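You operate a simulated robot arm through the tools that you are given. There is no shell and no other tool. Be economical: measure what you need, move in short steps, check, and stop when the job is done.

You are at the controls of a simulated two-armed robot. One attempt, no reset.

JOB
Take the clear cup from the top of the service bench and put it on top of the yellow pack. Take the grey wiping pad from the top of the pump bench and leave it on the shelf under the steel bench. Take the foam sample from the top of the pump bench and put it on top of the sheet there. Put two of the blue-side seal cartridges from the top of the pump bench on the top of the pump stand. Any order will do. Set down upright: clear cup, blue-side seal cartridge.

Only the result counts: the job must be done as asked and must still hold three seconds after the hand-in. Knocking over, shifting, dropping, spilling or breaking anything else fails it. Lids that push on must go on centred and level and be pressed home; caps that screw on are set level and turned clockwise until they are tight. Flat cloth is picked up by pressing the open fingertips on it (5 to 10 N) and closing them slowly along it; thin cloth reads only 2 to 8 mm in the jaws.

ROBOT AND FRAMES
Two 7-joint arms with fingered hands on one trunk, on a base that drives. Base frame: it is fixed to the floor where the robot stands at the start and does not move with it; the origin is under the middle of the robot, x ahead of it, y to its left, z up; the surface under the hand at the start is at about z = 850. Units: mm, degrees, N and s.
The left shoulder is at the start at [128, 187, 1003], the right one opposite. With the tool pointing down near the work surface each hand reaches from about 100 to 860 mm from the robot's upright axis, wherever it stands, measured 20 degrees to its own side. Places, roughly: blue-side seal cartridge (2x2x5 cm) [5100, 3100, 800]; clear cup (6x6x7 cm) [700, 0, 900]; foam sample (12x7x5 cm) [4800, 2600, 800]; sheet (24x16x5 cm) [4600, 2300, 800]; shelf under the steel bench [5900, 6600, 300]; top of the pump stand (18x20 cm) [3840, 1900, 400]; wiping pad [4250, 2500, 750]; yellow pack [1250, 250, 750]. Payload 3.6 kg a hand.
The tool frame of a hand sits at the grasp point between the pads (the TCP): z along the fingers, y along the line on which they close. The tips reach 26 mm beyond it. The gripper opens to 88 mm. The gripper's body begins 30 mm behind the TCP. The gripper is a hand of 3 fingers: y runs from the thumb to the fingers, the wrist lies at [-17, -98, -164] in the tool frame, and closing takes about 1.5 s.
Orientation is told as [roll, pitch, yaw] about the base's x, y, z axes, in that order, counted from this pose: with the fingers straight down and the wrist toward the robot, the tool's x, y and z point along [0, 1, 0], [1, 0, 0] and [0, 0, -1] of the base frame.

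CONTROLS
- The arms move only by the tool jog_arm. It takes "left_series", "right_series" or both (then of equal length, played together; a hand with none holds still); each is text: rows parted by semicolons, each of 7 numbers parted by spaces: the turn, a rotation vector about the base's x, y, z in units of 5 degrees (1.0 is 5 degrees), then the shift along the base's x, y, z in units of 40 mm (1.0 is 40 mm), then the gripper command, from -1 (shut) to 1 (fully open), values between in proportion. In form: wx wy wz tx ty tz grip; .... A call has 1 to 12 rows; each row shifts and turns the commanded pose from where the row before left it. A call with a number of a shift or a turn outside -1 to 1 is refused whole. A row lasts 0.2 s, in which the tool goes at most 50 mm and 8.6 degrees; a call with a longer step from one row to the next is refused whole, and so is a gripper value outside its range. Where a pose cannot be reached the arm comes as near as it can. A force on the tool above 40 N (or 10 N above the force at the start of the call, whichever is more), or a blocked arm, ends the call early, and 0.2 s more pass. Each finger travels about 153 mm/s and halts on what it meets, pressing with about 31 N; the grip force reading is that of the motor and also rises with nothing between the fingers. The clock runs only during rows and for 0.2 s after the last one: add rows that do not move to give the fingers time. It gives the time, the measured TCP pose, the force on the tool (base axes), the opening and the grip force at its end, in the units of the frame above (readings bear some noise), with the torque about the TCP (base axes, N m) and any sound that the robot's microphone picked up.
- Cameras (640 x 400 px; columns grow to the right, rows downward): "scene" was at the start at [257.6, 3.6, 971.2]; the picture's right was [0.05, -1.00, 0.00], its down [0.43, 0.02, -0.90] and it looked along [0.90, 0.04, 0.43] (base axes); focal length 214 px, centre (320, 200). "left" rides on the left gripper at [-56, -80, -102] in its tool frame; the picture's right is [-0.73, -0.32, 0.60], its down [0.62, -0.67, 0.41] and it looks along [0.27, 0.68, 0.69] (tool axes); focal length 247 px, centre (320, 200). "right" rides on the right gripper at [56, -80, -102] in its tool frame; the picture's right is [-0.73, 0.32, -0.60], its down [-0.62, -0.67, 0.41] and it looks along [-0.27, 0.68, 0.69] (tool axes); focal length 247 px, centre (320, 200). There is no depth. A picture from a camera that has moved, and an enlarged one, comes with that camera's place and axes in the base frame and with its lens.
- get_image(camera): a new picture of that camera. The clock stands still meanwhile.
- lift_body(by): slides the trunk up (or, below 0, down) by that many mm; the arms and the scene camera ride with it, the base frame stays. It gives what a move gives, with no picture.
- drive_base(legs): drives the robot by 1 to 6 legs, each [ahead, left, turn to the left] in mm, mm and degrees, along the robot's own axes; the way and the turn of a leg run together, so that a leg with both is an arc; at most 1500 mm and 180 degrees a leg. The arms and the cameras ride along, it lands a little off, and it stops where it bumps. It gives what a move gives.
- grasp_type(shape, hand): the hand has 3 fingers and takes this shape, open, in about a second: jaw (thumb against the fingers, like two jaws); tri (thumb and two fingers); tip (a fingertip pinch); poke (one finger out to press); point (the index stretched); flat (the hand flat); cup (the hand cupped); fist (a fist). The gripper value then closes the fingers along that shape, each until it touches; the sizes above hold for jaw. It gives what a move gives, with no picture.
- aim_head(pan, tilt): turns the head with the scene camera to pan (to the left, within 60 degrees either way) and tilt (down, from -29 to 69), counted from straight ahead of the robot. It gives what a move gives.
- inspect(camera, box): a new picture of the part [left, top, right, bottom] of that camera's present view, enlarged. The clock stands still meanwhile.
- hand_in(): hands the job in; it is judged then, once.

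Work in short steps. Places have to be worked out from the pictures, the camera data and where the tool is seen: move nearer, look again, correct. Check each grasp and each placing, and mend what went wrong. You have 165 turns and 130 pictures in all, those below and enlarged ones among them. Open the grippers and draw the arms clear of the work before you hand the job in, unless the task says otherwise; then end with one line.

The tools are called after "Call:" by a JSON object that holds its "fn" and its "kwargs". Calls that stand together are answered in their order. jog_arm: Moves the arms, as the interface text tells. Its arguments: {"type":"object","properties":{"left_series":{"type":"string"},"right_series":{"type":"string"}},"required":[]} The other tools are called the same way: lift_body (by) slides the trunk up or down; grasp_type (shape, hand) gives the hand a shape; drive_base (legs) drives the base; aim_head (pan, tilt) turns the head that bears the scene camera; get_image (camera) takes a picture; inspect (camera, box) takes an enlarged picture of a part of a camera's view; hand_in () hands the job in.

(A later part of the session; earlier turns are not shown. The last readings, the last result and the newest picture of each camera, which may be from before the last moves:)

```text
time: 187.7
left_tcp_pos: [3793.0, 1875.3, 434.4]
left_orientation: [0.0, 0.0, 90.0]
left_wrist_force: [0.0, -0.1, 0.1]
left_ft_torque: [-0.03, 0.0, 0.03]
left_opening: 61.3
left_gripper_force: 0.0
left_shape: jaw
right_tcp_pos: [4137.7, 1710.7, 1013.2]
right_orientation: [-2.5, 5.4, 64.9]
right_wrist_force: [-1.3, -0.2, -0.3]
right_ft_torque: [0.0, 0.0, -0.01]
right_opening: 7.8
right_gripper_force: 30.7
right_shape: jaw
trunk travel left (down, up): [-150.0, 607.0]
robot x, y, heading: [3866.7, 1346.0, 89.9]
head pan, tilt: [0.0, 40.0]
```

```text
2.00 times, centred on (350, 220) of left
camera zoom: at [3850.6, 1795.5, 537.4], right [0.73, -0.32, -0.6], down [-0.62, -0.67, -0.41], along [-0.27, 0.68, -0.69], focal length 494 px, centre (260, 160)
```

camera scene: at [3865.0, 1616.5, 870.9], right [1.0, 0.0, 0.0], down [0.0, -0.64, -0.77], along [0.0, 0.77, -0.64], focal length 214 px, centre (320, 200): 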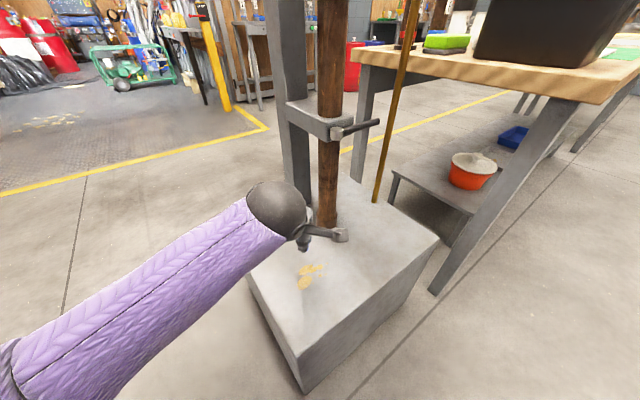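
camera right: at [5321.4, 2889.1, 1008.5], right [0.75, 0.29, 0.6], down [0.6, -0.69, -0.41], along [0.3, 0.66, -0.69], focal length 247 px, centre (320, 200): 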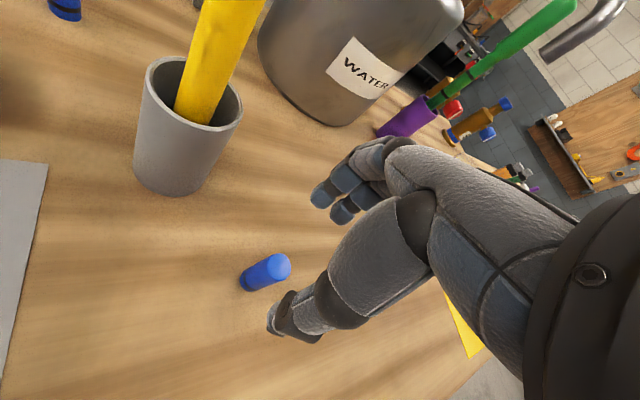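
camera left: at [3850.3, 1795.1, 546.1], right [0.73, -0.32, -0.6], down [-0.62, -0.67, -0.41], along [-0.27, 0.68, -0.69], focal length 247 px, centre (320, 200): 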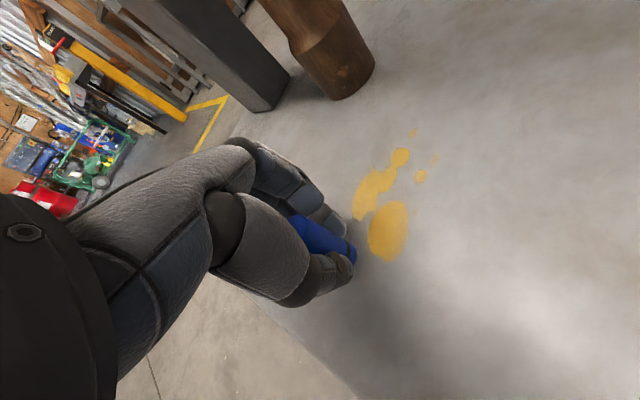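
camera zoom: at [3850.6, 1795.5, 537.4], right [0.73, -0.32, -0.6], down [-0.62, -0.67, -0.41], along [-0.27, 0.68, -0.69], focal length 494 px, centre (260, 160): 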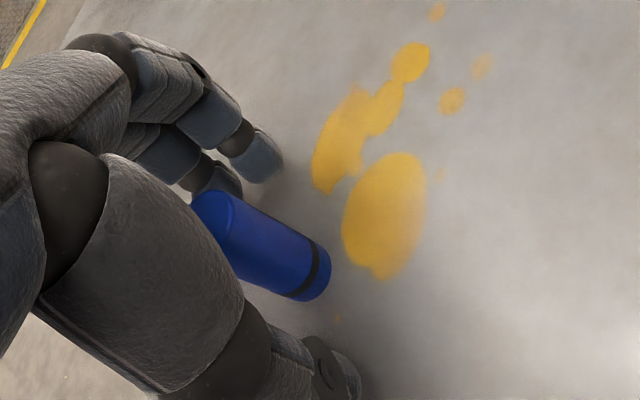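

It stands. I lift the left hand up and back out.

Call:
{"fn": "jog_arm", "kwargs": {"left_series": "0 0 0 0 0 0.5 0.4;0 0 0 0 0 1 0.4;0 0 0 0 0 1 0.4;0 0 0 0 -0.5 1 0.4;0 0 0 -0.3 -1 0.5 0.4;0 0 0 -0.5 -1 0.5 0.4;0 0 0 -0.5 -0.5 1 0.4;0 0 0 -0.5 0 1 0.4;0 0 0 -0.5 0 1 0.4;0 0 0 -0.5 0 1 0.4;0 0 0 -0.5 0 1 0.4;0 0 0 0 0 0 0.4"}}

Call:
{"fn": "get_image", "kwargs": {"camera": "scene"}}

```text
time: 189.0
left_tcp_pos: [3748.6, 1894.7, 669.6]
left_orientation: [4.4, -12.6, 90.1]
left_wrist_force: [-0.2, -0.1, -0.1]
left_ft_torque: [-0.01, -0.01, 0.0]
left_opening: 61.2
left_gripper_force: 0.0
left_shape: jaw
right_tcp_pos: [4138.2, 1710.5, 1012.4]
right_orientation: [-2.6, 5.5, 64.9]
right_wrist_force: [0.9, -0.1, -0.4]
right_ft_torque: [-0.03, -0.01, -0.02]
right_opening: 7.8
right_gripper_force: 31.2
right_shape: jaw
trunk travel left (down, up): [-150.0, 607.0]
robot x, y, heading: [3865.2, 1344.5, 89.8]
head pan, tilt: [0.0, 40.0]
stopped in row 6 (left hand): the arm was blocked; the commanded pose is now the measured one
```

```text
75 pictures are left
camera scene: at [3864.8, 1616.7, 870.8], right [1.0, 0.0, 0.0], down [0.0, -0.64, -0.77], along [0.0, 0.77, -0.64], focal length 214 px, centre (320, 200)
```

scene: 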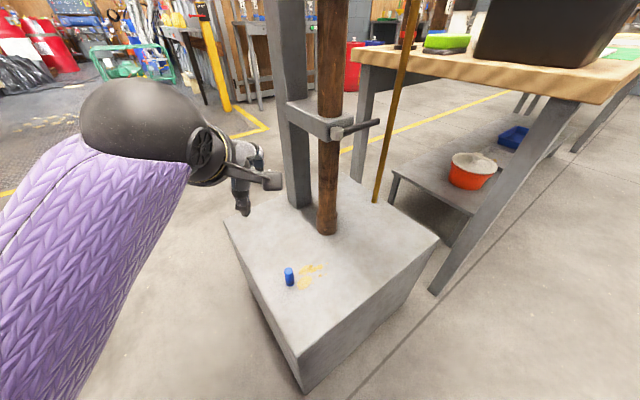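

#1 stands on the block. The left arm got into an awkward posture; I move it outward to the left first.

Call:
{"fn": "jog_arm", "kwargs": {"left_series": "0 0 0 -0.8 0 0.3 0.4;0 0 0 -0.8 0 0.3 0.4;0 0 0 -0.8 0 0.5 0.4;0 0 0 -0.8 0 0.5 0.4;0 0 0 -0.8 0 0.5 0.4;0 0 0 0 0 0 0.4"}}

```text
time: 190.4
left_tcp_pos: [3591.5, 1893.7, 754.1]
left_orientation: [4.1, -12.6, 90.0]
left_wrist_force: [0.0, 0.5, -1.1]
left_ft_torque: [0.02, -0.01, 0.02]
left_opening: 61.4
left_gripper_force: 0.1
left_shape: jaw
right_tcp_pos: [4138.0, 1710.5, 1013.0]
right_orientation: [-2.6, 5.3, 64.9]
right_wrist_force: [0.7, 0.7, 0.8]
right_ft_torque: [-0.01, -0.02, 0.01]
right_opening: 7.6
right_gripper_force: 30.5
right_shape: jaw
trunk travel left (down, up): [-150.0, 607.0]
robot x, y, heading: [3861.3, 1342.6, 90.0]
head pan, tilt: [0.0, 40.0]
```

Now right hand: descend to the right of the block front, level it and turn to yaw 90; also level the left.

Call:
{"fn": "jog_arm", "kwargs": {"right_series": "0.1 0 0.42 -0.18 0.146 -0.944 -1;0.1 0 0.42 -0.18 0.146 -0.944 -1;0.1 0 0.42 -0.18 0.146 -0.944 -1;0.1 0 0.42 -0.18 0.146 -0.944 -1;0.1 0 0.42 -0.18 0.146 -0.944 -1;0.1 0 0.42 -0.18 0.146 -0.944 -1;0.1 0 0.42 -0.18 0.146 -0.944 -1;0.1 0 0.42 -0.18 0.146 -0.944 -1;0.1 0 0.42 -0.18 0.146 -0.944 -1;0.1 0 0.42 -0.18 0.146 -0.944 -1;0.1 0 0.42 -0.18 0.146 -0.944 -1;0.1 0 0.42 -0.18 0.146 -0.944 -1", "left_series": "-0.5 -0.16 0 0 0 0.5 0.4;-0.5 -0.16 0 0 0 0.5 0.4;-0.5 -0.16 0 0 0 0.5 0.4;-0.5 -0.16 0 0 0 0.5 0.4;-0.5 -0.16 0 0 0 0.5 0.4;0 0 0 0 0 0.5 0.4;0 0 0 0 0 0.5 0.4;0 0 0 0 0 0.5 0.4;0 0 0 0 0 0.5 0.4;0 0 0 0 0 0.5 0.4;0 0 0 0 0 0 0.4;0 0 0 0 0 0 0.4"}}

Call:
{"fn": "get_image", "kwargs": {"camera": "right"}}

```text
time: 193.0
left_tcp_pos: [3590.5, 1894.6, 952.9]
left_orientation: [-0.1, 0.1, 90.4]
left_wrist_force: [-0.8, 0.0, 0.1]
left_ft_torque: [0.04, -0.05, 0.0]
left_opening: 61.3
left_gripper_force: 0.0
left_shape: jaw
right_tcp_pos: [4034.7, 1852.0, 605.9]
right_orientation: [0.3, -1.7, 89.7]
right_wrist_force: [4.4, -3.7, -5.2]
right_ft_torque: [0.38, 0.34, 0.09]
right_opening: 7.4
right_gripper_force: 30.4
right_shape: jaw
right hand out of reach, approached as far as the arm can: row 1, 2, 3, 4, 5
trunk travel left (down, up): [-150.0, 607.0]
robot x, y, heading: [3861.4, 1348.8, 89.9]
head pan, tilt: [0.0, 40.0]
```

```text
74 pictures are left
camera right: at [3979.8, 1769.9, 706.9], right [0.74, 0.3, 0.6], down [0.62, -0.66, -0.43], along [0.27, 0.69, -0.67], focal length 247 px, centre (320, 200)
```

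right: 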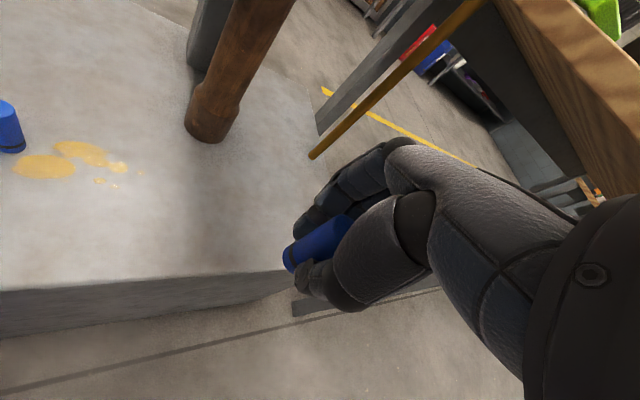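

A slight 7 N side load suggests the arm brushes something on the right; I move left over the block.

Call:
{"fn": "jog_arm", "kwargs": {"right_series": "0 0 0 -0.5 -0.2 0.1 -1;0 0 0 -0.8 0.2 0 -1;0 0 0 -0.8 0.2 -0.3 -1;0 0 0 -0.8 0.2 -0.5 -1;0 0 0 -0.8 0.1 -0.5 -1;0 0 0 0 0 0 -1"}}

Call:
{"fn": "get_image", "kwargs": {"camera": "right"}}

Call:
{"fn": "get_image", "kwargs": {"camera": "scene"}}

```text
time: 194.4
left_tcp_pos: [3591.8, 1894.1, 953.9]
left_orientation: [0.1, 0.1, 90.4]
left_wrist_force: [-1.0, 0.0, -0.9]
left_ft_torque: [0.0, -0.02, 0.02]
left_opening: 61.2
left_gripper_force: 0.0
left_shape: jaw
right_tcp_pos: [3897.2, 1862.2, 548.5]
right_orientation: [-1.2, -0.4, 90.2]
right_wrist_force: [0.4, 0.3, 0.1]
right_ft_torque: [0.01, 0.04, -0.01]
right_opening: 7.5
right_gripper_force: 31.1
right_shape: jaw
trunk travel left (down, up): [-150.0, 607.0]
robot x, y, heading: [3863.7, 1347.6, 90.0]
head pan, tilt: [0.0, 40.0]
```

```text
73 pictures are left
camera right: at [3838.9, 1782.1, 649.0], right [0.72, 0.32, 0.62], down [0.63, -0.66, -0.4], along [0.28, 0.68, -0.68], focal length 247 px, centre (320, 200)
```

right: 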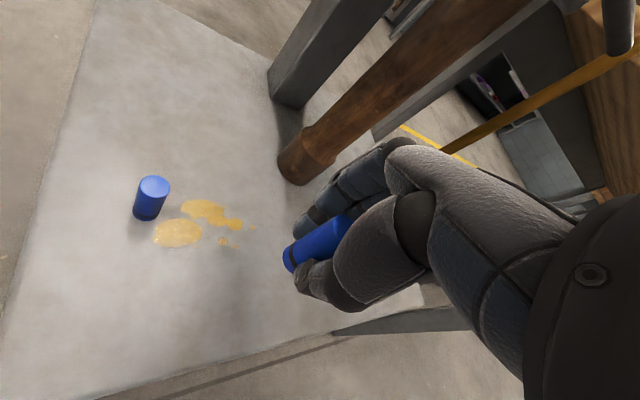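

```text
72 pictures are left
camera scene: at [3864.8, 1616.5, 870.9], right [1.0, 0.0, 0.0], down [0.0, -0.64, -0.77], along [0.0, 0.77, -0.64], focal length 214 px, centre (320, 200)
```

scene: 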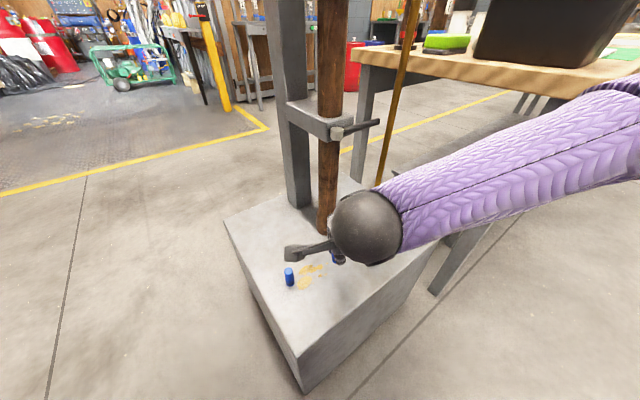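

Clear now. I move to [3880,1872] and down to z≈442, leveling.

Call:
{"fn": "jog_arm", "kwargs": {"right_series": "-0.08 0.24 0 -0.2 0.12 -0.7 -1;0 0 0 -0.2 0.12 -0.7 -1;0 0 0 0 0 -0.7 -1;0 0 0 0 0 -0.5 -1;0 0 0 0 0 0 -1"}}

Call:
{"fn": "get_image", "kwargs": {"camera": "right"}}

```text
time: 195.6
left_tcp_pos: [3591.1, 1895.3, 954.2]
left_orientation: [0.1, -0.1, 90.4]
left_wrist_force: [-0.4, -0.1, 0.5]
left_ft_torque: [0.01, 0.03, 0.01]
left_opening: 61.4
left_gripper_force: 0.0
left_shape: jaw
right_tcp_pos: [3881.3, 1870.7, 444.0]
right_orientation: [-0.1, 0.0, 90.2]
right_wrist_force: [0.0, 0.3, 0.6]
right_ft_torque: [0.01, 0.01, 0.01]
right_opening: 7.6
right_gripper_force: 31.0
right_shape: jaw
trunk travel left (down, up): [-150.0, 607.0]
robot x, y, heading: [3865.9, 1346.9, 90.3]
head pan, tilt: [0.0, 40.0]
```

```text
71 pictures are left
camera right: at [3825.9, 1792.0, 546.5], right [0.73, 0.32, 0.6], down [0.63, -0.66, -0.41], along [0.27, 0.68, -0.69], focal length 247 px, centre (320, 200)
```

right: 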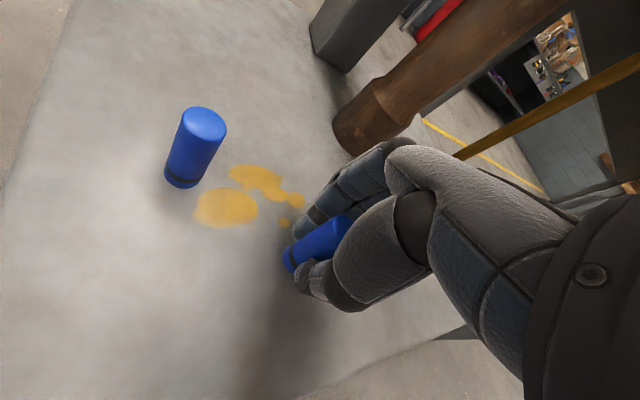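

Lower 8 mm, then fine steps.

Call:
{"fn": "jog_arm", "kwargs": {"right_series": "0 0 0 0 0 -0.1 -1;0 0 0 0 0 -0.06 -1;0 0 0 0 0 -0.05 -1;0 0 0 0 0 -0.04 -1;0 0 0 0 0 0 -1"}}

```text
time: 196.8
left_tcp_pos: [3591.1, 1895.0, 953.6]
left_orientation: [0.1, 0.1, 90.5]
left_wrist_force: [0.4, -0.5, -0.9]
left_ft_torque: [0.01, -0.02, 0.02]
left_opening: 61.2
left_gripper_force: 0.1
left_shape: jaw
right_tcp_pos: [3882.5, 1872.1, 434.2]
right_orientation: [0.0, 0.0, 90.2]
right_wrist_force: [0.9, 0.1, 0.0]
right_ft_torque: [0.0, -0.04, -0.02]
right_opening: 7.5
right_gripper_force: 30.6
right_shape: jaw
trunk travel left (down, up): [-150.0, 607.0]
robot x, y, heading: [3861.7, 1344.7, 90.0]
head pan, tilt: [0.0, 40.0]
```

One or two mm more.

Call:
{"fn": "jog_arm", "kwargs": {"right_series": "0 0 0 0 0 -0.04 -1;0 0 0 0 0 0 -1;0 0 0 0 0 0 -1"}}

```text
time: 197.6
left_tcp_pos: [3591.7, 1894.5, 953.9]
left_orientation: [0.1, -0.1, 90.4]
left_wrist_force: [-0.4, -0.3, -0.7]
left_ft_torque: [-0.04, 0.0, 0.02]
left_opening: 61.2
left_gripper_force: 0.0
left_shape: jaw
right_tcp_pos: [3882.6, 1871.7, 433.1]
right_orientation: [0.0, -0.1, 90.2]
right_wrist_force: [1.0, -1.1, 7.9]
right_ft_torque: [0.07, -0.02, 0.02]
right_opening: 7.9
right_gripper_force: 31.2
right_shape: jaw
trunk travel left (down, up): [-150.0, 607.0]
robot x, y, heading: [3863.6, 1344.6, 89.8]
head pan, tilt: [0.0, 40.0]
```

Contact (7.9 N). Open slowly and check.

Call:
{"fn": "jog_arm", "kwargs": {"right_series": "0 0 0 0 0 0.02 -0.8;0 0 0 0 0 0 -0.7;0 0 0 0 0 0 -0.5;0 0 0 0 0 0 -0.2;0 0 0 0 0 0 0.1;0 0 0 0 0 0 0.4;0 0 0 0 0 0 0.4;0 0 0 0 0 0 0.4"}}

Call:
{"fn": "jog_arm", "kwargs": {"right_series": "0 0 0 0 0 0.5 0.4;0 0 0 0 0 0.8 0.4;0 0 0 0 0 0.8 0.4;0 0 0 0 0 0.8 0.4;0 0 0 0 0 0 0.4"}}

Call:
{"fn": "get_image", "kwargs": {"camera": "right"}}

```text
time: 199.4
left_tcp_pos: [3591.7, 1895.2, 953.7]
left_orientation: [0.2, 0.0, 90.4]
left_wrist_force: [-0.6, 0.0, 0.4]
left_ft_torque: [-0.02, 0.0, -0.01]
left_opening: 61.1
left_gripper_force: 0.1
left_shape: jaw
right_tcp_pos: [3881.2, 1872.2, 434.1]
right_orientation: [0.1, 0.0, 90.2]
right_wrist_force: [-0.4, -0.4, -0.3]
right_ft_torque: [0.03, -0.01, 0.0]
right_opening: 61.2
right_gripper_force: 0.0
right_shape: jaw
trunk travel left (down, up): [-150.0, 607.0]
robot x, y, heading: [3864.2, 1347.0, 90.1]
head pan, tilt: [0.0, 40.0]
```

```text
time: 200.6
left_tcp_pos: [3590.7, 1894.4, 953.3]
left_orientation: [0.2, -0.1, 90.4]
left_wrist_force: [-0.9, 0.2, 0.0]
left_ft_torque: [-0.01, -0.02, -0.02]
left_opening: 61.6
left_gripper_force: 0.1
left_shape: jaw
right_tcp_pos: [3882.7, 1872.8, 550.9]
right_orientation: [-0.1, 0.0, 90.2]
right_wrist_force: [-0.9, 0.8, 0.6]
right_ft_torque: [-0.04, -0.02, 0.01]
right_opening: 61.1
right_gripper_force: 0.1
right_shape: jaw
trunk travel left (down, up): [-150.0, 607.0]
robot x, y, heading: [3859.5, 1349.0, 89.8]
head pan, tilt: [0.0, 40.0]
```

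```text
70 pictures are left
camera right: at [3826.8, 1792.7, 651.9], right [0.73, 0.32, 0.6], down [0.63, -0.66, -0.41], along [0.27, 0.68, -0.69], focal length 247 px, centre (320, 200)
```

right: 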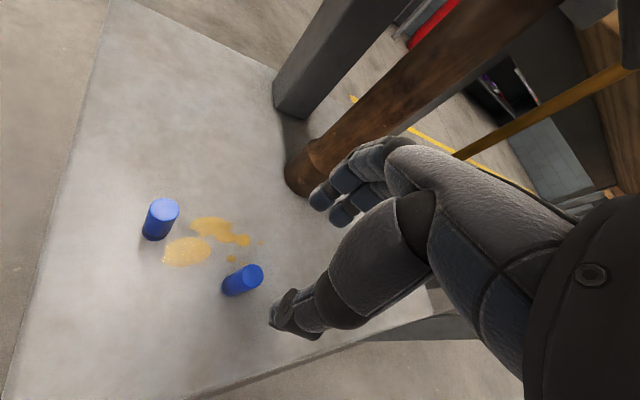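

Both cartridges stand. I back the robot straight away, then raise the right hand and trunk.

Call:
{"fn": "drive_base", "kwargs": {"legs": [[-300, 0, 0]]}}

Call:
{"fn": "lift_body", "kwargs": {"by": 200}}

Call:
{"fn": "jog_arm", "kwargs": {"right_series": "0 0 0 0.3 0 1 0.4;0 0 0 0.3 0 1 0.4;0 0 0 0.3 0 1 0.4;0 0 0 0.3 0 1 0.4;0 0 0 0.3 0 1 0.4;0 0 0 0.3 0 1 0.4;0 0 0 0.3 0 1 0.4;0 0 0 0.3 0 1 0.4;0 0 0 0.3 0 1 0.4;0 0 0 0.3 0 1 0.4;0 0 0 0 0 0 0.4", "left_series": "0 0 0 0 -0.6 0 0.4;0 0 0 0 -0.6 0 0.4;0 0 0 0 -0.6 0 0.4;0 0 0 0 -0.6 0 0.4;0 0 0 0 -0.6 0 0.4;0 0 0 0 -0.6 0 0.4;0 0 0 0 0 0 0.4;0 0 0 0 0 0 0.4;0 0 0 0 0 0 0.4;0 0 0 0 0 0 0.4;0 0 0 0 0 0 0.4"}}

Call:
{"fn": "get_image", "kwargs": {"camera": "scene"}}

```text
time: 202.6
left_tcp_pos: [3591.7, 1596.0, 953.2]
left_orientation: [0.0, -0.1, 90.5]
left_wrist_force: [-0.2, 0.4, 0.4]
left_ft_torque: [0.03, 0.03, 0.02]
left_opening: 61.4
left_gripper_force: 0.0
left_shape: jaw
right_tcp_pos: [3882.1, 1572.9, 550.2]
right_orientation: [-0.1, -0.1, 90.2]
right_wrist_force: [0.6, -0.5, -0.2]
right_ft_torque: [-0.01, 0.03, 0.01]
right_opening: 61.0
right_gripper_force: 0.0
right_shape: jaw
trunk travel left (down, up): [-150.0, 607.0]
robot x, y, heading: [3862.5, 1044.4, 90.1]
head pan, tilt: [0.0, 40.0]
```

```text
time: 204.8
left_tcp_pos: [3591.3, 1596.2, 1152.7]
left_orientation: [0.1, 0.0, 90.4]
left_wrist_force: [0.3, -0.5, -0.5]
left_ft_torque: [0.03, -0.02, 0.0]
left_opening: 61.5
left_gripper_force: 0.1
left_shape: jaw
right_tcp_pos: [3881.7, 1572.9, 749.5]
right_orientation: [0.0, -0.1, 90.2]
right_wrist_force: [0.9, -0.5, -0.5]
right_ft_torque: [-0.03, -0.01, 0.01]
right_opening: 61.1
right_gripper_force: 0.1
right_shape: jaw
trunk travel left (down, up): [-350.0, 407.0]
robot x, y, heading: [3862.7, 1044.8, 90.0]
head pan, tilt: [0.0, 40.0]
```

```text
time: 207.2
left_tcp_pos: [3591.8, 1452.7, 1153.5]
left_orientation: [0.1, -0.1, 90.4]
left_wrist_force: [0.7, -1.0, -1.2]
left_ft_torque: [0.02, 0.01, -0.02]
left_opening: 61.1
left_gripper_force: 0.1
left_shape: jaw
right_tcp_pos: [4002.6, 1572.8, 1150.0]
right_orientation: [-0.1, 0.1, 90.1]
right_wrist_force: [0.2, -0.7, -0.2]
right_ft_torque: [0.01, 0.02, -0.04]
right_opening: 61.4
right_gripper_force: 0.1
right_shape: jaw
trunk travel left (down, up): [-350.0, 407.0]
robot x, y, heading: [3861.3, 1047.3, 89.8]
head pan, tilt: [0.0, 40.0]
```

```text
69 pictures are left
camera scene: at [3864.8, 1282.1, 1089.2], right [1.0, 0.0, 0.0], down [0.0, -0.64, -0.77], along [0.0, 0.77, -0.64], focal length 214 px, centre (320, 200)
```

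scene: 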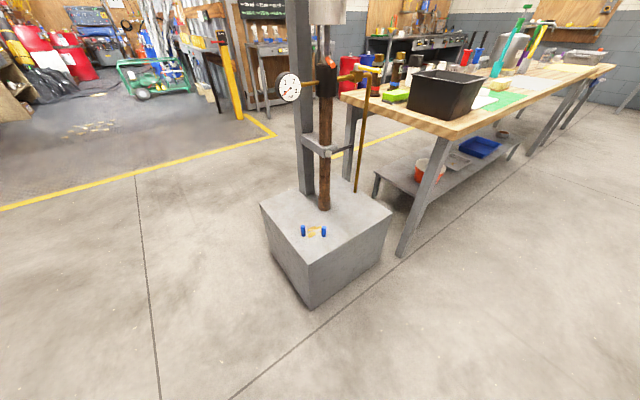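

Now to the foam/sheet/pad area: turn to face the bench and drive along its far side.

Call:
{"fn": "drive_base", "kwargs": {"legs": [[0, 0, 37], [150, -1428, 0]]}}

Call:
{"fn": "get_image", "kwargs": {"camera": "scene"}}

```text
time: 216.1
left_tcp_pos: [4461.8, 2180.1, 1153.3]
left_orientation: [0.1, -0.1, 126.4]
left_wrist_force: [-0.1, -0.5, 0.3]
left_ft_torque: [-0.04, -0.01, 0.0]
left_opening: 61.5
left_gripper_force: 0.1
left_shape: jaw
right_tcp_pos: [4722.9, 2519.8, 1148.9]
right_orientation: [0.0, 0.1, 126.2]
right_wrist_force: [-0.3, -0.1, 0.0]
right_ft_torque: [0.01, -0.01, 0.04]
right_opening: 61.3
right_gripper_force: 0.1
right_shape: jaw
trunk travel left (down, up): [-350.0, 407.0]
robot x, y, heading: [4918.8, 2014.4, 126.0]
head pan, tilt: [0.0, 40.0]
```

```text
68 pictures are left
camera scene: at [4784.0, 2202.3, 1089.3], right [0.81, 0.59, 0.0], down [0.38, -0.52, -0.77], along [-0.45, 0.62, -0.64], focal length 214 px, centre (320, 200)
```

scene: 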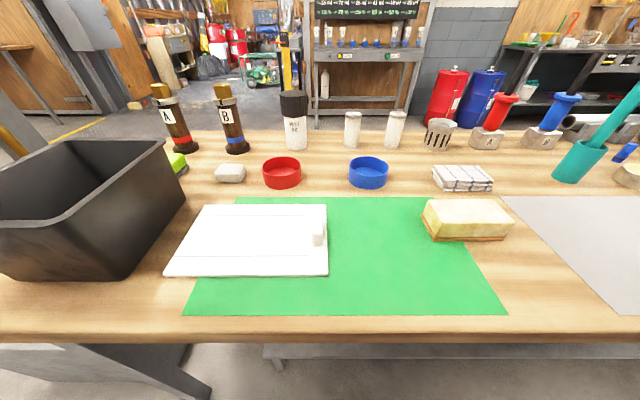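

Foam ≈[4838,2563], sheet centre ≈[4554,2339] with a wedge near its right edge. Right hand opens fully and moves above the foam.

Call:
{"fn": "jog_arm", "kwargs": {"right_series": "0 0 0 0.48 0.18 -0.9 1;0 0 0 0.48 0.18 -0.9 1;0 0 0 0.48 0.18 -0.9 1;0 0 0 0.48 0.18 -0.9 1;0 0 0 0.48 0.18 -0.9 1;0 0 0 0.48 0.18 -0.9 1;0 0 0 0 0 0 1"}}

Call:
{"fn": "get_image", "kwargs": {"camera": "right"}}

Call:
{"fn": "get_image", "kwargs": {"camera": "scene"}}

```text
time: 217.7
left_tcp_pos: [4462.5, 2179.1, 1153.0]
left_orientation: [0.1, -0.1, 126.4]
left_wrist_force: [-0.1, 0.3, -0.7]
left_ft_torque: [0.02, -0.02, 0.01]
left_opening: 61.2
left_gripper_force: 0.2
left_shape: jaw
right_tcp_pos: [4838.2, 2561.9, 932.2]
right_orientation: [-0.2, 0.0, 126.3]
right_wrist_force: [0.5, -0.2, -0.9]
right_ft_torque: [0.0, 0.01, -0.06]
right_opening: 88.0
right_gripper_force: 0.0
right_shape: jaw
trunk travel left (down, up): [-350.0, 407.0]
robot x, y, heading: [4922.2, 2011.1, 126.1]
head pan, tilt: [0.0, 40.0]
```

```text
67 pictures are left
camera right: at [4840.4, 2464.7, 1033.9], right [0.4, 0.69, 0.6], down [0.9, -0.17, -0.41], along [-0.18, 0.7, -0.69], focal length 247 px, centre (320, 200)
```

right: 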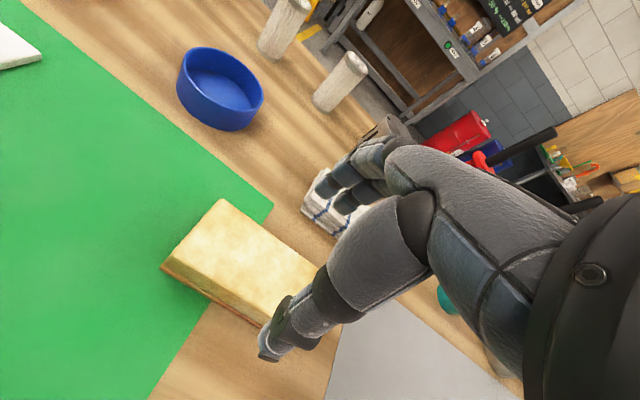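

```text
66 pictures are left
camera scene: at [4783.7, 2202.0, 1089.3], right [0.81, 0.59, 0.0], down [0.38, -0.52, -0.77], along [-0.45, 0.62, -0.64], focal length 214 px, centre (320, 200)
```

scene: 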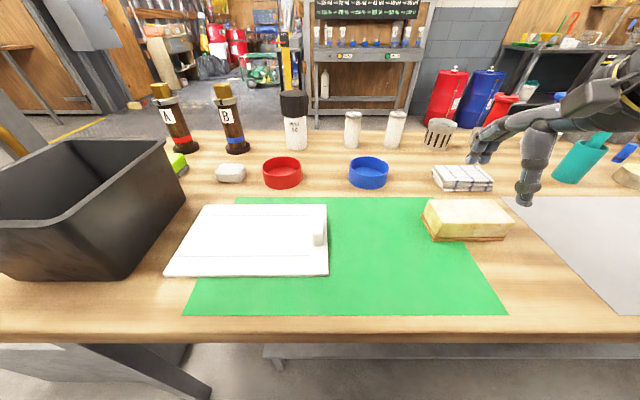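

Centred and aligned with the foam. Descend to z≈832 and close.

Call:
{"fn": "jog_arm", "kwargs": {"right_series": "0 0 0 0 0 -0.8 1;0 0 0 0 0 -0.8 1;0 0 0 0 0 -0.6 1;0 0 0 0 0 -0.3 1;0 0 0 0 0 0 1"}}

Call:
{"fn": "inspect", "kwargs": {"camera": "scene", "box": [390, 120, 550, 260]}}

```text
time: 218.9
left_tcp_pos: [4461.9, 2180.4, 1153.8]
left_orientation: [0.1, -0.1, 126.4]
left_wrist_force: [0.4, -0.5, 0.9]
left_ft_torque: [0.01, 0.0, -0.01]
left_opening: 61.4
left_gripper_force: 0.0
left_shape: jaw
right_tcp_pos: [4838.8, 2563.2, 832.3]
right_orientation: [0.0, -0.2, 126.2]
right_wrist_force: [1.4, -0.2, 0.2]
right_ft_torque: [0.02, 0.0, -0.01]
right_opening: 87.6
right_gripper_force: 0.0
right_shape: jaw
trunk travel left (down, up): [-350.0, 407.0]
robot x, y, heading: [4922.6, 2013.0, 125.9]
head pan, tilt: [0.0, 40.0]
```

```text
2.86 times, centred on (470, 190) of scene
camera zoom: at [4783.9, 2202.1, 1089.3], right [0.81, 0.59, 0.0], down [0.38, -0.52, -0.77], along [-0.45, 0.62, -0.64], focal length 613 px, centre (-109, 229)
```

zoom: 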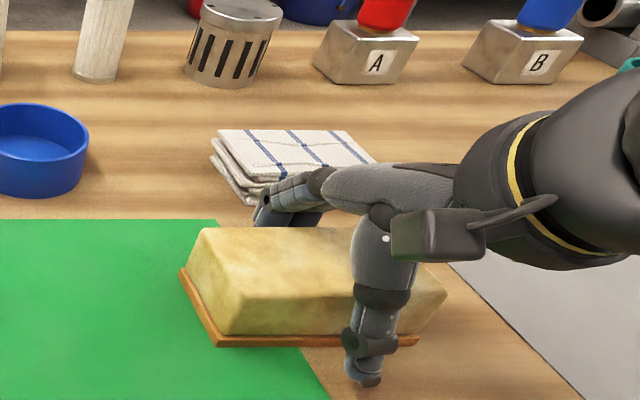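

Straddling well. Close gradually.

Call:
{"fn": "jog_arm", "kwargs": {"right_series": "0 0 0 -0.1 -0.08 0 0.8;0 0 0 0 0 0 0.6;0 0 0 0 0 0 0.4;0 0 0 0 0 0 0.2;0 0 0 0 0 0 0.1;0 0 0 0 0 0 0;0 0 0 0 0 0 0;0 0 0 0 0 0 0;0 0 0 0 0 0 0"}}

Call:
{"fn": "inspect", "kwargs": {"camera": "scene", "box": [390, 120, 550, 260]}}

```text
time: 220.9
left_tcp_pos: [4462.5, 2178.5, 1152.8]
left_orientation: [0.1, 0.0, 126.4]
left_wrist_force: [0.0, 0.5, -0.5]
left_ft_torque: [0.03, -0.02, -0.02]
left_opening: 61.3
left_gripper_force: 0.1
left_shape: jaw
right_tcp_pos: [4835.6, 2559.0, 832.3]
right_orientation: [-0.1, 0.1, 126.3]
right_wrist_force: [-0.1, -0.2, 0.1]
right_ft_torque: [0.0, -0.01, -0.03]
right_opening: 53.4
right_gripper_force: 30.7
right_shape: jaw
trunk travel left (down, up): [-350.0, 407.0]
robot x, y, heading: [4923.4, 2010.9, 126.2]
head pan, tilt: [0.0, 40.0]
```

```text
2.86 times, centred on (470, 190) of scene
camera zoom: at [4783.9, 2202.2, 1089.3], right [0.81, 0.59, 0.0], down [0.38, -0.52, -0.77], along [-0.45, 0.62, -0.64], focal length 613 px, centre (-109, 229)
```

zoom: 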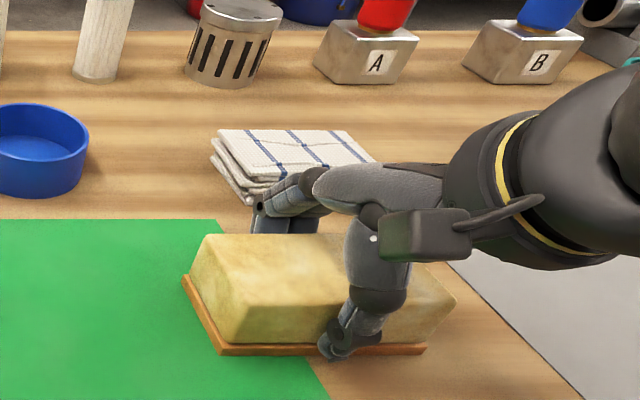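

Gripped (53 mm, 31 N). Lift and check whether the brown base comes along.

Call:
{"fn": "jog_arm", "kwargs": {"right_series": "0 0 0 0 0 0.4 -0.1;0 0 0 0 0 0.8 -0.1;0 0 0 0 0 0.8 -0.1;0 0 0 0 0 0 -0.1"}}

Call:
{"fn": "inspect", "kwargs": {"camera": "scene", "box": [390, 120, 550, 260]}}

```text
time: 221.9
left_tcp_pos: [4462.8, 2179.5, 1153.7]
left_orientation: [0.2, 0.0, 126.3]
left_wrist_force: [-0.2, -0.1, -1.0]
left_ft_torque: [-0.03, 0.01, 0.02]
left_opening: 61.3
left_gripper_force: 0.0
left_shape: jaw
right_tcp_pos: [4833.1, 2559.0, 913.0]
right_orientation: [-0.1, 0.0, 126.2]
right_wrist_force: [0.3, -0.1, -0.8]
right_ft_torque: [0.01, 0.02, -0.01]
right_opening: 53.6
right_gripper_force: 31.5
right_shape: jaw
trunk travel left (down, up): [-350.0, 407.0]
robot x, y, heading: [4920.1, 2008.2, 126.0]
head pan, tilt: [0.0, 40.0]
```

```text
2.86 times, centred on (470, 190) of scene
camera zoom: at [4783.9, 2202.3, 1089.2], right [0.81, 0.59, 0.0], down [0.38, -0.52, -0.77], along [-0.45, 0.62, -0.64], focal length 613 px, centre (-109, 229)
```

zoom: 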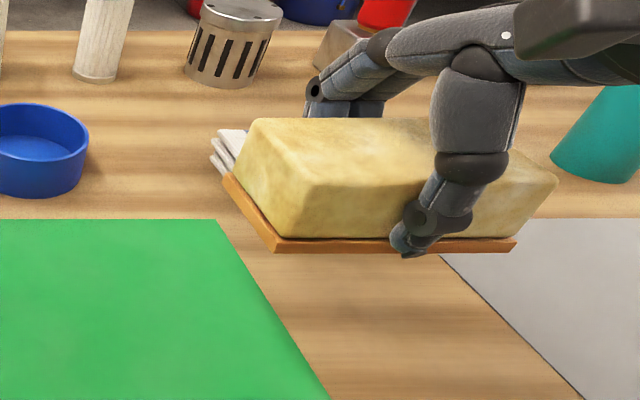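

Foam with base lifted. Raise to ≈1000, shift the robot 200 mm left, and look.

Call:
{"fn": "jog_arm", "kwargs": {"right_series": "0 0 0 0 0 0.8 -0.1;0 0 0 0 0 0.8 -0.1;0 0 0 0 0 0.6 -0.1;0 0 0 0 0 0 -0.1"}}

Call:
{"fn": "drive_base", "kwargs": {"legs": [[0, 200, 0]]}}

Call:
{"fn": "get_image", "kwargs": {"camera": "scene"}}

```text
time: 222.9
left_tcp_pos: [4462.2, 2179.6, 1152.4]
left_orientation: [0.1, 0.0, 126.4]
left_wrist_force: [-0.1, 0.3, 0.3]
left_ft_torque: [-0.01, 0.0, -0.01]
left_opening: 61.2
left_gripper_force: 0.1
left_shape: jaw
right_tcp_pos: [4834.8, 2558.9, 1001.9]
right_orientation: [-0.1, 0.0, 126.2]
right_wrist_force: [-0.6, 0.3, -0.3]
right_ft_torque: [0.03, -0.01, 0.01]
right_opening: 53.7
right_gripper_force: 31.1
right_shape: jaw
trunk travel left (down, up): [-350.0, 407.0]
robot x, y, heading: [4919.6, 2012.2, 125.9]
head pan, tilt: [0.0, 40.0]
```

```text
time: 224.5
left_tcp_pos: [4298.3, 2060.2, 1152.2]
left_orientation: [0.0, -0.1, 126.7]
left_wrist_force: [0.2, 0.5, 0.3]
left_ft_torque: [0.03, -0.03, 0.0]
left_opening: 61.5
left_gripper_force: 0.0
left_shape: jaw
right_tcp_pos: [4669.1, 2438.9, 999.9]
right_orientation: [-0.2, 0.0, 126.3]
right_wrist_force: [-0.3, -0.1, -1.5]
right_ft_torque: [0.01, -0.04, -0.02]
right_opening: 53.5
right_gripper_force: 30.5
right_shape: jaw
trunk travel left (down, up): [-350.0, 407.0]
robot x, y, heading: [4756.5, 1892.9, 126.0]
head pan, tilt: [0.0, 40.0]
```

```text
62 pictures are left
camera scene: at [4620.2, 2082.9, 1089.3], right [0.81, 0.59, 0.0], down [0.38, -0.52, -0.77], along [-0.45, 0.62, -0.64], focal length 214 px, centre (320, 200)
```

scene: 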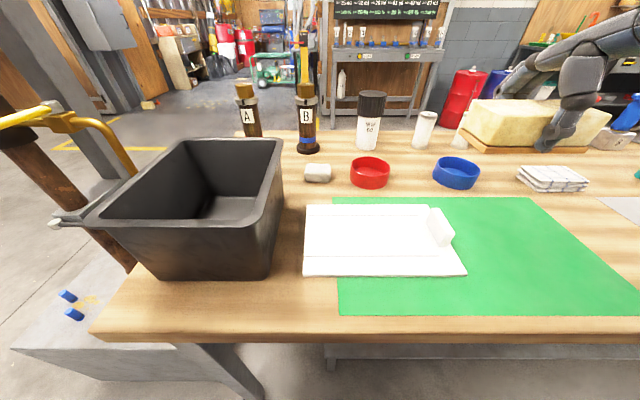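

Sheet centre ≈[4550,2338], wedge occupies its right end. I move the foam at height to [4536,2327], then down to z≈865.

Call:
{"fn": "jog_arm", "kwargs": {"right_series": "0 0 0 -0.66 -0.56 0 -0.1;0 0 0 -0.66 -0.56 0 -0.1;0 0 0 -0.66 -0.56 0 -0.1;0 0 0 -0.66 -0.56 0 -0.1;0 0 0 -0.66 -0.56 -0.4 -0.1;0 0 0 0 0 -0.8 -0.1;0 0 0 0 0 -0.9 -0.1;0 0 0 0 0 -0.9 -0.1;0 0 0 0 0 -0.3 -0.1;0 0 0 0 0 0 -0.1"}}

Call:
{"fn": "get_image", "kwargs": {"camera": "scene"}}

```text
time: 226.7
left_tcp_pos: [4299.9, 2060.3, 1153.5]
left_orientation: [0.1, -0.1, 126.6]
left_wrist_force: [0.1, -0.4, -0.1]
left_ft_torque: [0.01, -0.01, -0.02]
left_opening: 61.2
left_gripper_force: 0.0
left_shape: jaw
right_tcp_pos: [4538.7, 2329.5, 868.3]
right_orientation: [0.0, 0.0, 126.4]
right_wrist_force: [0.5, 0.5, -1.3]
right_ft_torque: [0.03, -0.05, 0.01]
right_opening: 53.4
right_gripper_force: 31.0
right_shape: jaw
trunk travel left (down, up): [-350.0, 407.0]
robot x, y, heading: [4761.1, 1892.5, 126.1]
head pan, tilt: [0.0, 40.0]
```

```text
61 pictures are left
camera scene: at [4621.2, 2083.6, 1089.3], right [0.81, 0.59, 0.0], down [0.38, -0.52, -0.77], along [-0.45, 0.62, -0.64], focal length 214 px, centre (320, 200)
```

scene: 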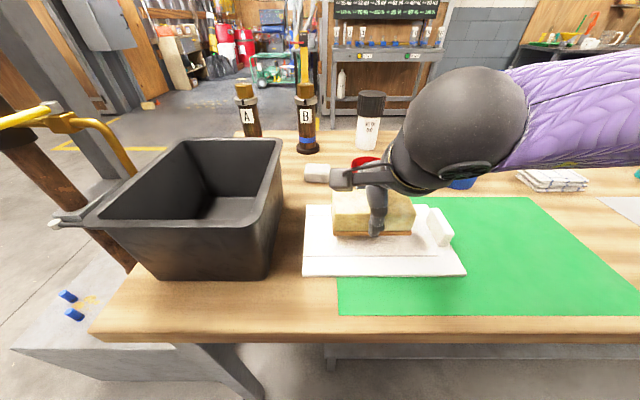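

Foam sits well inside the sheet, left of the wedge. Lower gently.

Call:
{"fn": "jog_arm", "kwargs": {"right_series": "0 0 0 0 0 -0.4 -0.1;0 0 0 0 0 -0.15 -0.1;0 0 0 0 0 -0.06 -0.1;0 0 0 0 0 0 -0.1"}}

```text
time: 227.7
left_tcp_pos: [4299.0, 2061.2, 1153.1]
left_orientation: [0.1, -0.1, 126.6]
left_wrist_force: [0.1, -0.5, 0.2]
left_ft_torque: [0.04, 0.02, -0.01]
left_opening: 61.1
left_gripper_force: 0.0
left_shape: jaw
right_tcp_pos: [4539.3, 2329.8, 844.6]
right_orientation: [0.0, 0.0, 126.3]
right_wrist_force: [0.3, -0.2, -0.7]
right_ft_torque: [-0.01, 0.02, 0.01]
right_opening: 53.5
right_gripper_force: 31.2
right_shape: jaw
trunk travel left (down, up): [-350.0, 407.0]
robot x, y, heading: [4760.0, 1894.4, 126.5]
head pan, tilt: [0.0, 40.0]
```

No contact yet at 844.6; continue in small steps.

Call:
{"fn": "jog_arm", "kwargs": {"right_series": "0 0 0 0 0 -0.05 -0.1;0 0 0 0 0 -0.05 -0.1;0 0 0 0 0 0 -0.1"}}

Call:
{"fn": "jog_arm", "kwargs": {"right_series": "0 0 0 0 0 -0.05 -0.1;0 0 0 0 0 0 -0.1"}}

```text
time: 228.5
left_tcp_pos: [4300.0, 2060.1, 1153.0]
left_orientation: [0.0, -0.1, 126.6]
left_wrist_force: [-0.6, 0.3, 0.4]
left_ft_torque: [0.01, 0.01, 0.01]
left_opening: 61.0
left_gripper_force: 0.0
left_shape: jaw
right_tcp_pos: [4538.2, 2328.2, 840.5]
right_orientation: [0.0, 0.0, 126.3]
right_wrist_force: [0.6, 0.4, 0.5]
right_ft_torque: [-0.01, -0.01, 0.04]
right_opening: 53.0
right_gripper_force: 30.7
right_shape: jaw
trunk travel left (down, up): [-350.0, 407.0]
robot x, y, heading: [4759.2, 1892.3, 126.2]
head pan, tilt: [0.0, 40.0]
```

```text
time: 229.1
left_tcp_pos: [4300.6, 2059.4, 1153.5]
left_orientation: [0.1, 0.0, 126.6]
left_wrist_force: [-0.4, 0.0, 0.4]
left_ft_torque: [-0.01, 0.01, -0.03]
left_opening: 61.1
left_gripper_force: 0.0
left_shape: jaw
right_tcp_pos: [4537.6, 2329.1, 839.6]
right_orientation: [0.0, -0.3, 126.2]
right_wrist_force: [0.4, 0.3, 8.8]
right_ft_torque: [0.03, 0.05, -0.04]
right_opening: 53.3
right_gripper_force: 31.3
right_shape: jaw
trunk travel left (down, up): [-350.0, 407.0]
robot x, y, heading: [4759.1, 1894.6, 126.3]
head pan, tilt: [0.0, 40.0]
```

Contact (8.8 N). Release and rise.

Call:
{"fn": "jog_arm", "kwargs": {"right_series": "0 0 0 0 0 0.02 0.2;0 0 0 0 0 0 0.4;0 0 0 0 0 0 0.6;0 0 0 0 0 0 0.8;0 0 0 0 0 0 1;0 0 0 0 0 0 1;0 0 0 0 0 0 1;0 0 0 0 0 0.5 1;0 0 0 0 0 0.9 1;0 0 0 0 0 0.9 1;0 0 0 0 0 0.9 1;0 0 0 0 0 0.9 1"}}

Call:
{"fn": "jog_arm", "kwargs": {"right_series": "0 0 0 0.5 0.4 0.8 1;0 0 0 0.6 0.4 0.6 1;0 0 0 0.8 0.6 0 1;0 0 0 0.8 0.6 0 1;0 0 0 0.8 0.6 0 1;0 0 0 0.8 0.6 0 1;0 0 0 0.8 0.6 0 1;0 0 0 0 0 0 1"}}

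Call:
{"fn": "get_image", "kwargs": {"camera": "scene"}}

Call:
{"fn": "inspect", "kwargs": {"camera": "scene", "box": [280, 130, 480, 290]}}

```text
time: 231.7
left_tcp_pos: [4300.2, 2060.8, 1153.5]
left_orientation: [0.0, -0.2, 126.6]
left_wrist_force: [-0.4, 0.1, 0.1]
left_ft_torque: [0.02, 0.02, 0.02]
left_opening: 61.2
left_gripper_force: 0.0
left_shape: jaw
right_tcp_pos: [4537.3, 2326.7, 1003.8]
right_orientation: [-0.1, 0.0, 126.4]
right_wrist_force: [-0.1, 0.5, -0.1]
right_ft_torque: [0.02, -0.01, 0.03]
right_opening: 87.8
right_gripper_force: 0.0
right_shape: jaw
trunk travel left (down, up): [-350.0, 407.0]
robot x, y, heading: [4759.2, 1893.4, 126.2]
head pan, tilt: [0.0, 40.0]
```

```text
time: 233.5
left_tcp_pos: [4297.5, 2060.5, 1152.5]
left_orientation: [0.1, 0.0, 126.6]
left_wrist_force: [0.4, -0.1, -0.1]
left_ft_torque: [-0.02, 0.02, 0.02]
left_opening: 61.4
left_gripper_force: 0.0
left_shape: jaw
right_tcp_pos: [4742.0, 2480.7, 1059.5]
right_orientation: [-0.2, -0.1, 126.3]
right_wrist_force: [-0.6, 0.2, -0.2]
right_ft_torque: [-0.02, -0.01, 0.01]
right_opening: 87.6
right_gripper_force: 0.2
right_shape: jaw
trunk travel left (down, up): [-350.0, 407.0]
robot x, y, heading: [4757.1, 1892.3, 126.2]
head pan, tilt: [0.0, 40.0]
```

```text
60 pictures are left
camera scene: at [4620.8, 2083.5, 1089.2], right [0.81, 0.59, 0.0], down [0.38, -0.52, -0.77], along [-0.45, 0.62, -0.64], focal length 214 px, centre (320, 200)
```

scene: 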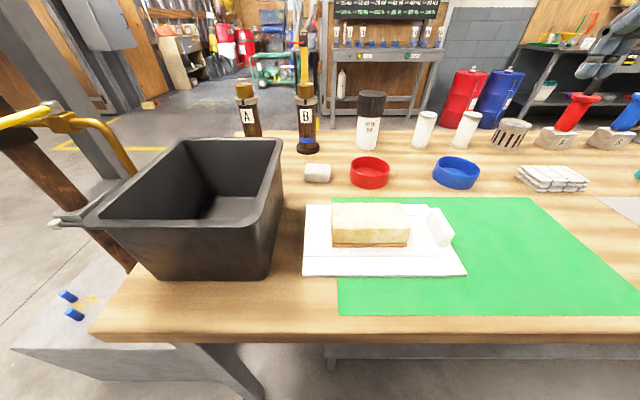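

```text
2.50 times, centred on (380, 210) of scene
camera zoom: at [4620.8, 2083.5, 1089.2], right [0.81, 0.59, 0.0], down [0.38, -0.52, -0.77], along [-0.45, 0.62, -0.64], focal length 536 px, centre (170, 175)
```

zoom: 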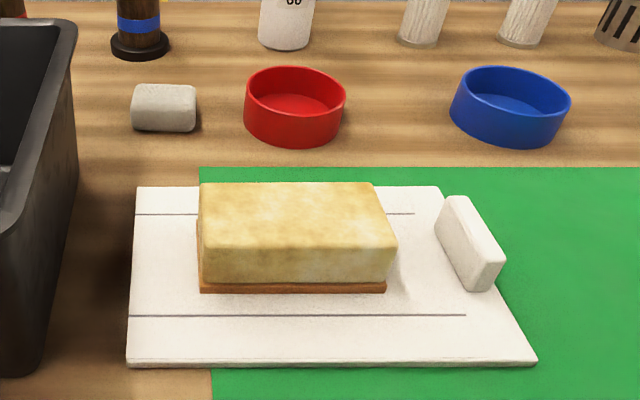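

Foam is placed. The grey pad is at ≈[4362,2429], ~60×40×25 mm. Right hand goes over it at height.

Call:
{"fn": "jog_arm", "kwargs": {"right_series": "0 0 0 -0.95 -0.13 0 0.6;0 0 0 -0.95 -0.13 0 0.6;0 0 0 -0.95 -0.13 0 0.6;0 0 0 -0.95 -0.13 0 0.6;0 0 0 -0.95 -0.13 0 0.6;0 0 0 -0.95 -0.13 0 0.6;0 0 0 -0.95 -0.13 0 0.6;0 0 0 -0.95 -0.13 0 0.6;0 0 0 -0.95 -0.13 -0.5 0.6;0 0 0 -0.95 -0.13 -0.8 0.6;0 0 0 0 0 -0.8 0.6;0 0 0 0 0 0 0.6"}}

Call:
{"fn": "get_image", "kwargs": {"camera": "right"}}

Call:
{"fn": "get_image", "kwargs": {"camera": "scene"}}

```text
time: 236.1
left_tcp_pos: [4300.2, 2060.3, 1153.2]
left_orientation: [0.1, -0.1, 126.6]
left_wrist_force: [-0.2, 0.0, -0.2]
left_ft_torque: [-0.01, -0.01, -0.03]
left_opening: 61.1
left_gripper_force: 0.1
left_shape: jaw
right_tcp_pos: [4362.4, 2427.2, 973.6]
right_orientation: [-0.1, -0.1, 126.3]
right_wrist_force: [0.0, -0.6, 0.0]
right_ft_torque: [-0.01, 0.03, 0.01]
right_opening: 70.8
right_gripper_force: 0.2
right_shape: jaw
trunk travel left (down, up): [-350.0, 407.0]
robot x, y, heading: [4757.6, 1893.3, 126.2]
head pan, tilt: [0.0, 40.0]
```

```text
58 pictures are left
camera right: at [4364.2, 2330.5, 1076.4], right [0.4, 0.69, 0.6], down [0.9, -0.17, -0.41], along [-0.18, 0.7, -0.69], focal length 247 px, centre (320, 200)
```

right: 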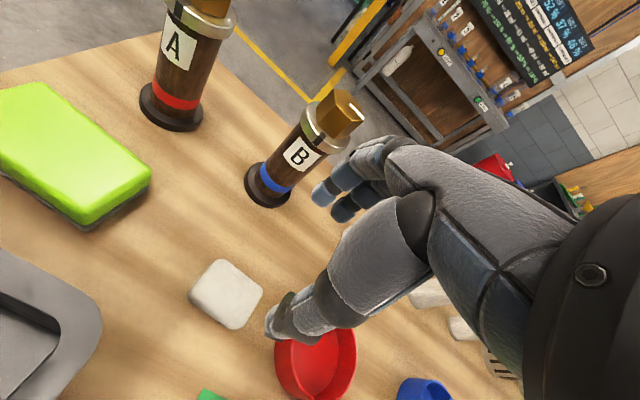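

```text
57 pictures are left
camera scene: at [4620.8, 2083.2, 1089.3], right [0.81, 0.59, 0.0], down [0.38, -0.52, -0.77], along [-0.45, 0.62, -0.64], focal length 214 px, centre (320, 200)
```

scene: 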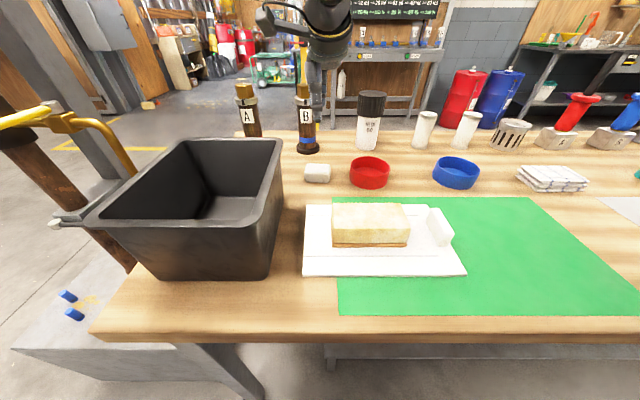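

Pad centre refined to [4366,2420], aligned with the jaw. Descend to z≈832.

Call:
{"fn": "jog_arm", "kwargs": {"right_series": "0 0 0 0.1 -0.17 -0.8 0.6;0 0 0 0 0 -0.8 0.6;0 0 0 0 0 -0.8 0.6;0 0 0 0 0 -0.7 0.6;0 0 0 0 0 -0.4 0.6;0 0 0 0 0 0 0.6"}}

Call:
{"fn": "get_image", "kwargs": {"camera": "right"}}

```text
time: 237.5
left_tcp_pos: [4299.4, 2061.0, 1152.8]
left_orientation: [0.2, -0.1, 126.7]
left_wrist_force: [0.0, -0.2, -0.2]
left_ft_torque: [-0.01, -0.02, 0.0]
left_opening: 61.4
left_gripper_force: 0.0
left_shape: jaw
right_tcp_pos: [4366.4, 2422.1, 834.1]
right_orientation: [0.0, 0.0, 126.4]
right_wrist_force: [0.3, 0.0, 0.0]
right_ft_torque: [0.01, 0.01, 0.0]
right_opening: 70.8
right_gripper_force: 0.1
right_shape: jaw
trunk travel left (down, up): [-350.0, 407.0]
robot x, y, heading: [4760.2, 1890.3, 126.1]
head pan, tilt: [0.0, 40.0]
```

```text
56 pictures are left
camera right: at [4369.1, 2324.3, 936.1], right [0.4, 0.69, 0.6], down [0.9, -0.17, -0.41], along [-0.18, 0.7, -0.69], focal length 247 px, centre (320, 200)
```

right: 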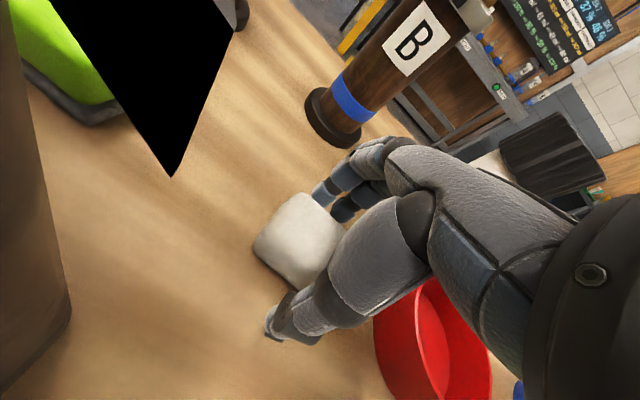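

Pad is between thumb and fingers. Lower 3 mm and close.

Call:
{"fn": "jog_arm", "kwargs": {"right_series": "0 0 0 0 0 -0.08 0.5;0 0 0 0 0 0 0.2;0 0 0 0 0 0 0;0 0 0 0 0 0 -0.2;0 0 0 0 0 0 -0.4;0 0 0 0 0 0 -0.6;0 0 0 0 0 0 -0.8;0 0 0 0 0 0 -0.8;0 0 0 0 0 0 -0.8"}}

Call:
{"fn": "jog_arm", "kwargs": {"right_series": "0 0 0 0 0 0.4 -0.8;0 0 0 0 0 0.8 -0.8;0 0 0 0 0 0 -0.8"}}

Call:
{"fn": "get_image", "kwargs": {"camera": "right"}}

```text
time: 239.5
left_tcp_pos: [4299.6, 2061.0, 1153.7]
left_orientation: [0.1, 0.0, 126.6]
left_wrist_force: [-0.4, 0.4, -0.1]
left_ft_torque: [0.01, 0.01, 0.0]
left_opening: 61.2
left_gripper_force: 0.0
left_shape: jaw
right_tcp_pos: [4367.2, 2420.7, 831.0]
right_orientation: [0.0, 0.0, 126.3]
right_wrist_force: [-1.2, 0.6, 0.1]
right_ft_torque: [-0.02, 0.0, -0.01]
right_opening: 38.6
right_gripper_force: 30.9
right_shape: jaw
trunk travel left (down, up): [-350.0, 407.0]
robot x, y, heading: [4760.0, 1891.0, 126.2]
head pan, tilt: [0.0, 40.0]
```

```text
time: 240.3
left_tcp_pos: [4300.5, 2060.6, 1152.8]
left_orientation: [0.1, 0.1, 126.6]
left_wrist_force: [0.8, 1.1, -0.5]
left_ft_torque: [-0.02, -0.04, -0.01]
left_opening: 61.0
left_gripper_force: 0.2
left_shape: jaw
right_tcp_pos: [4367.7, 2422.2, 877.9]
right_orientation: [-0.1, 0.0, 126.3]
right_wrist_force: [0.2, -0.3, 0.0]
right_ft_torque: [-0.02, -0.01, -0.01]
right_opening: 38.7
right_gripper_force: 31.3
right_shape: jaw
trunk travel left (down, up): [-350.0, 407.0]
robot x, y, heading: [4755.4, 1893.7, 126.1]
head pan, tilt: [0.0, 40.0]
```

```text
55 pictures are left
camera right: at [4369.9, 2324.9, 981.7], right [0.4, 0.69, 0.6], down [0.9, -0.17, -0.41], along [-0.18, 0.7, -0.69], focal length 247 px, centre (320, 200)
```

right: 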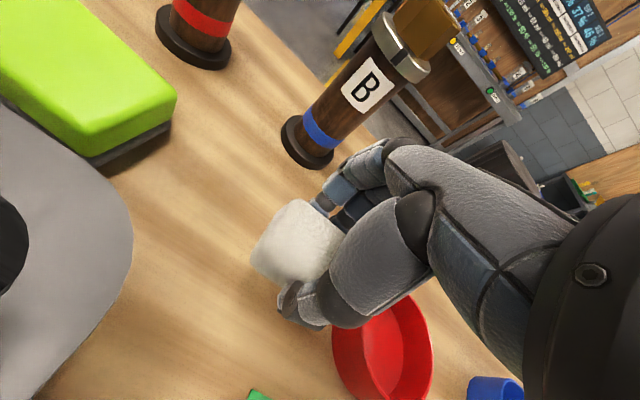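

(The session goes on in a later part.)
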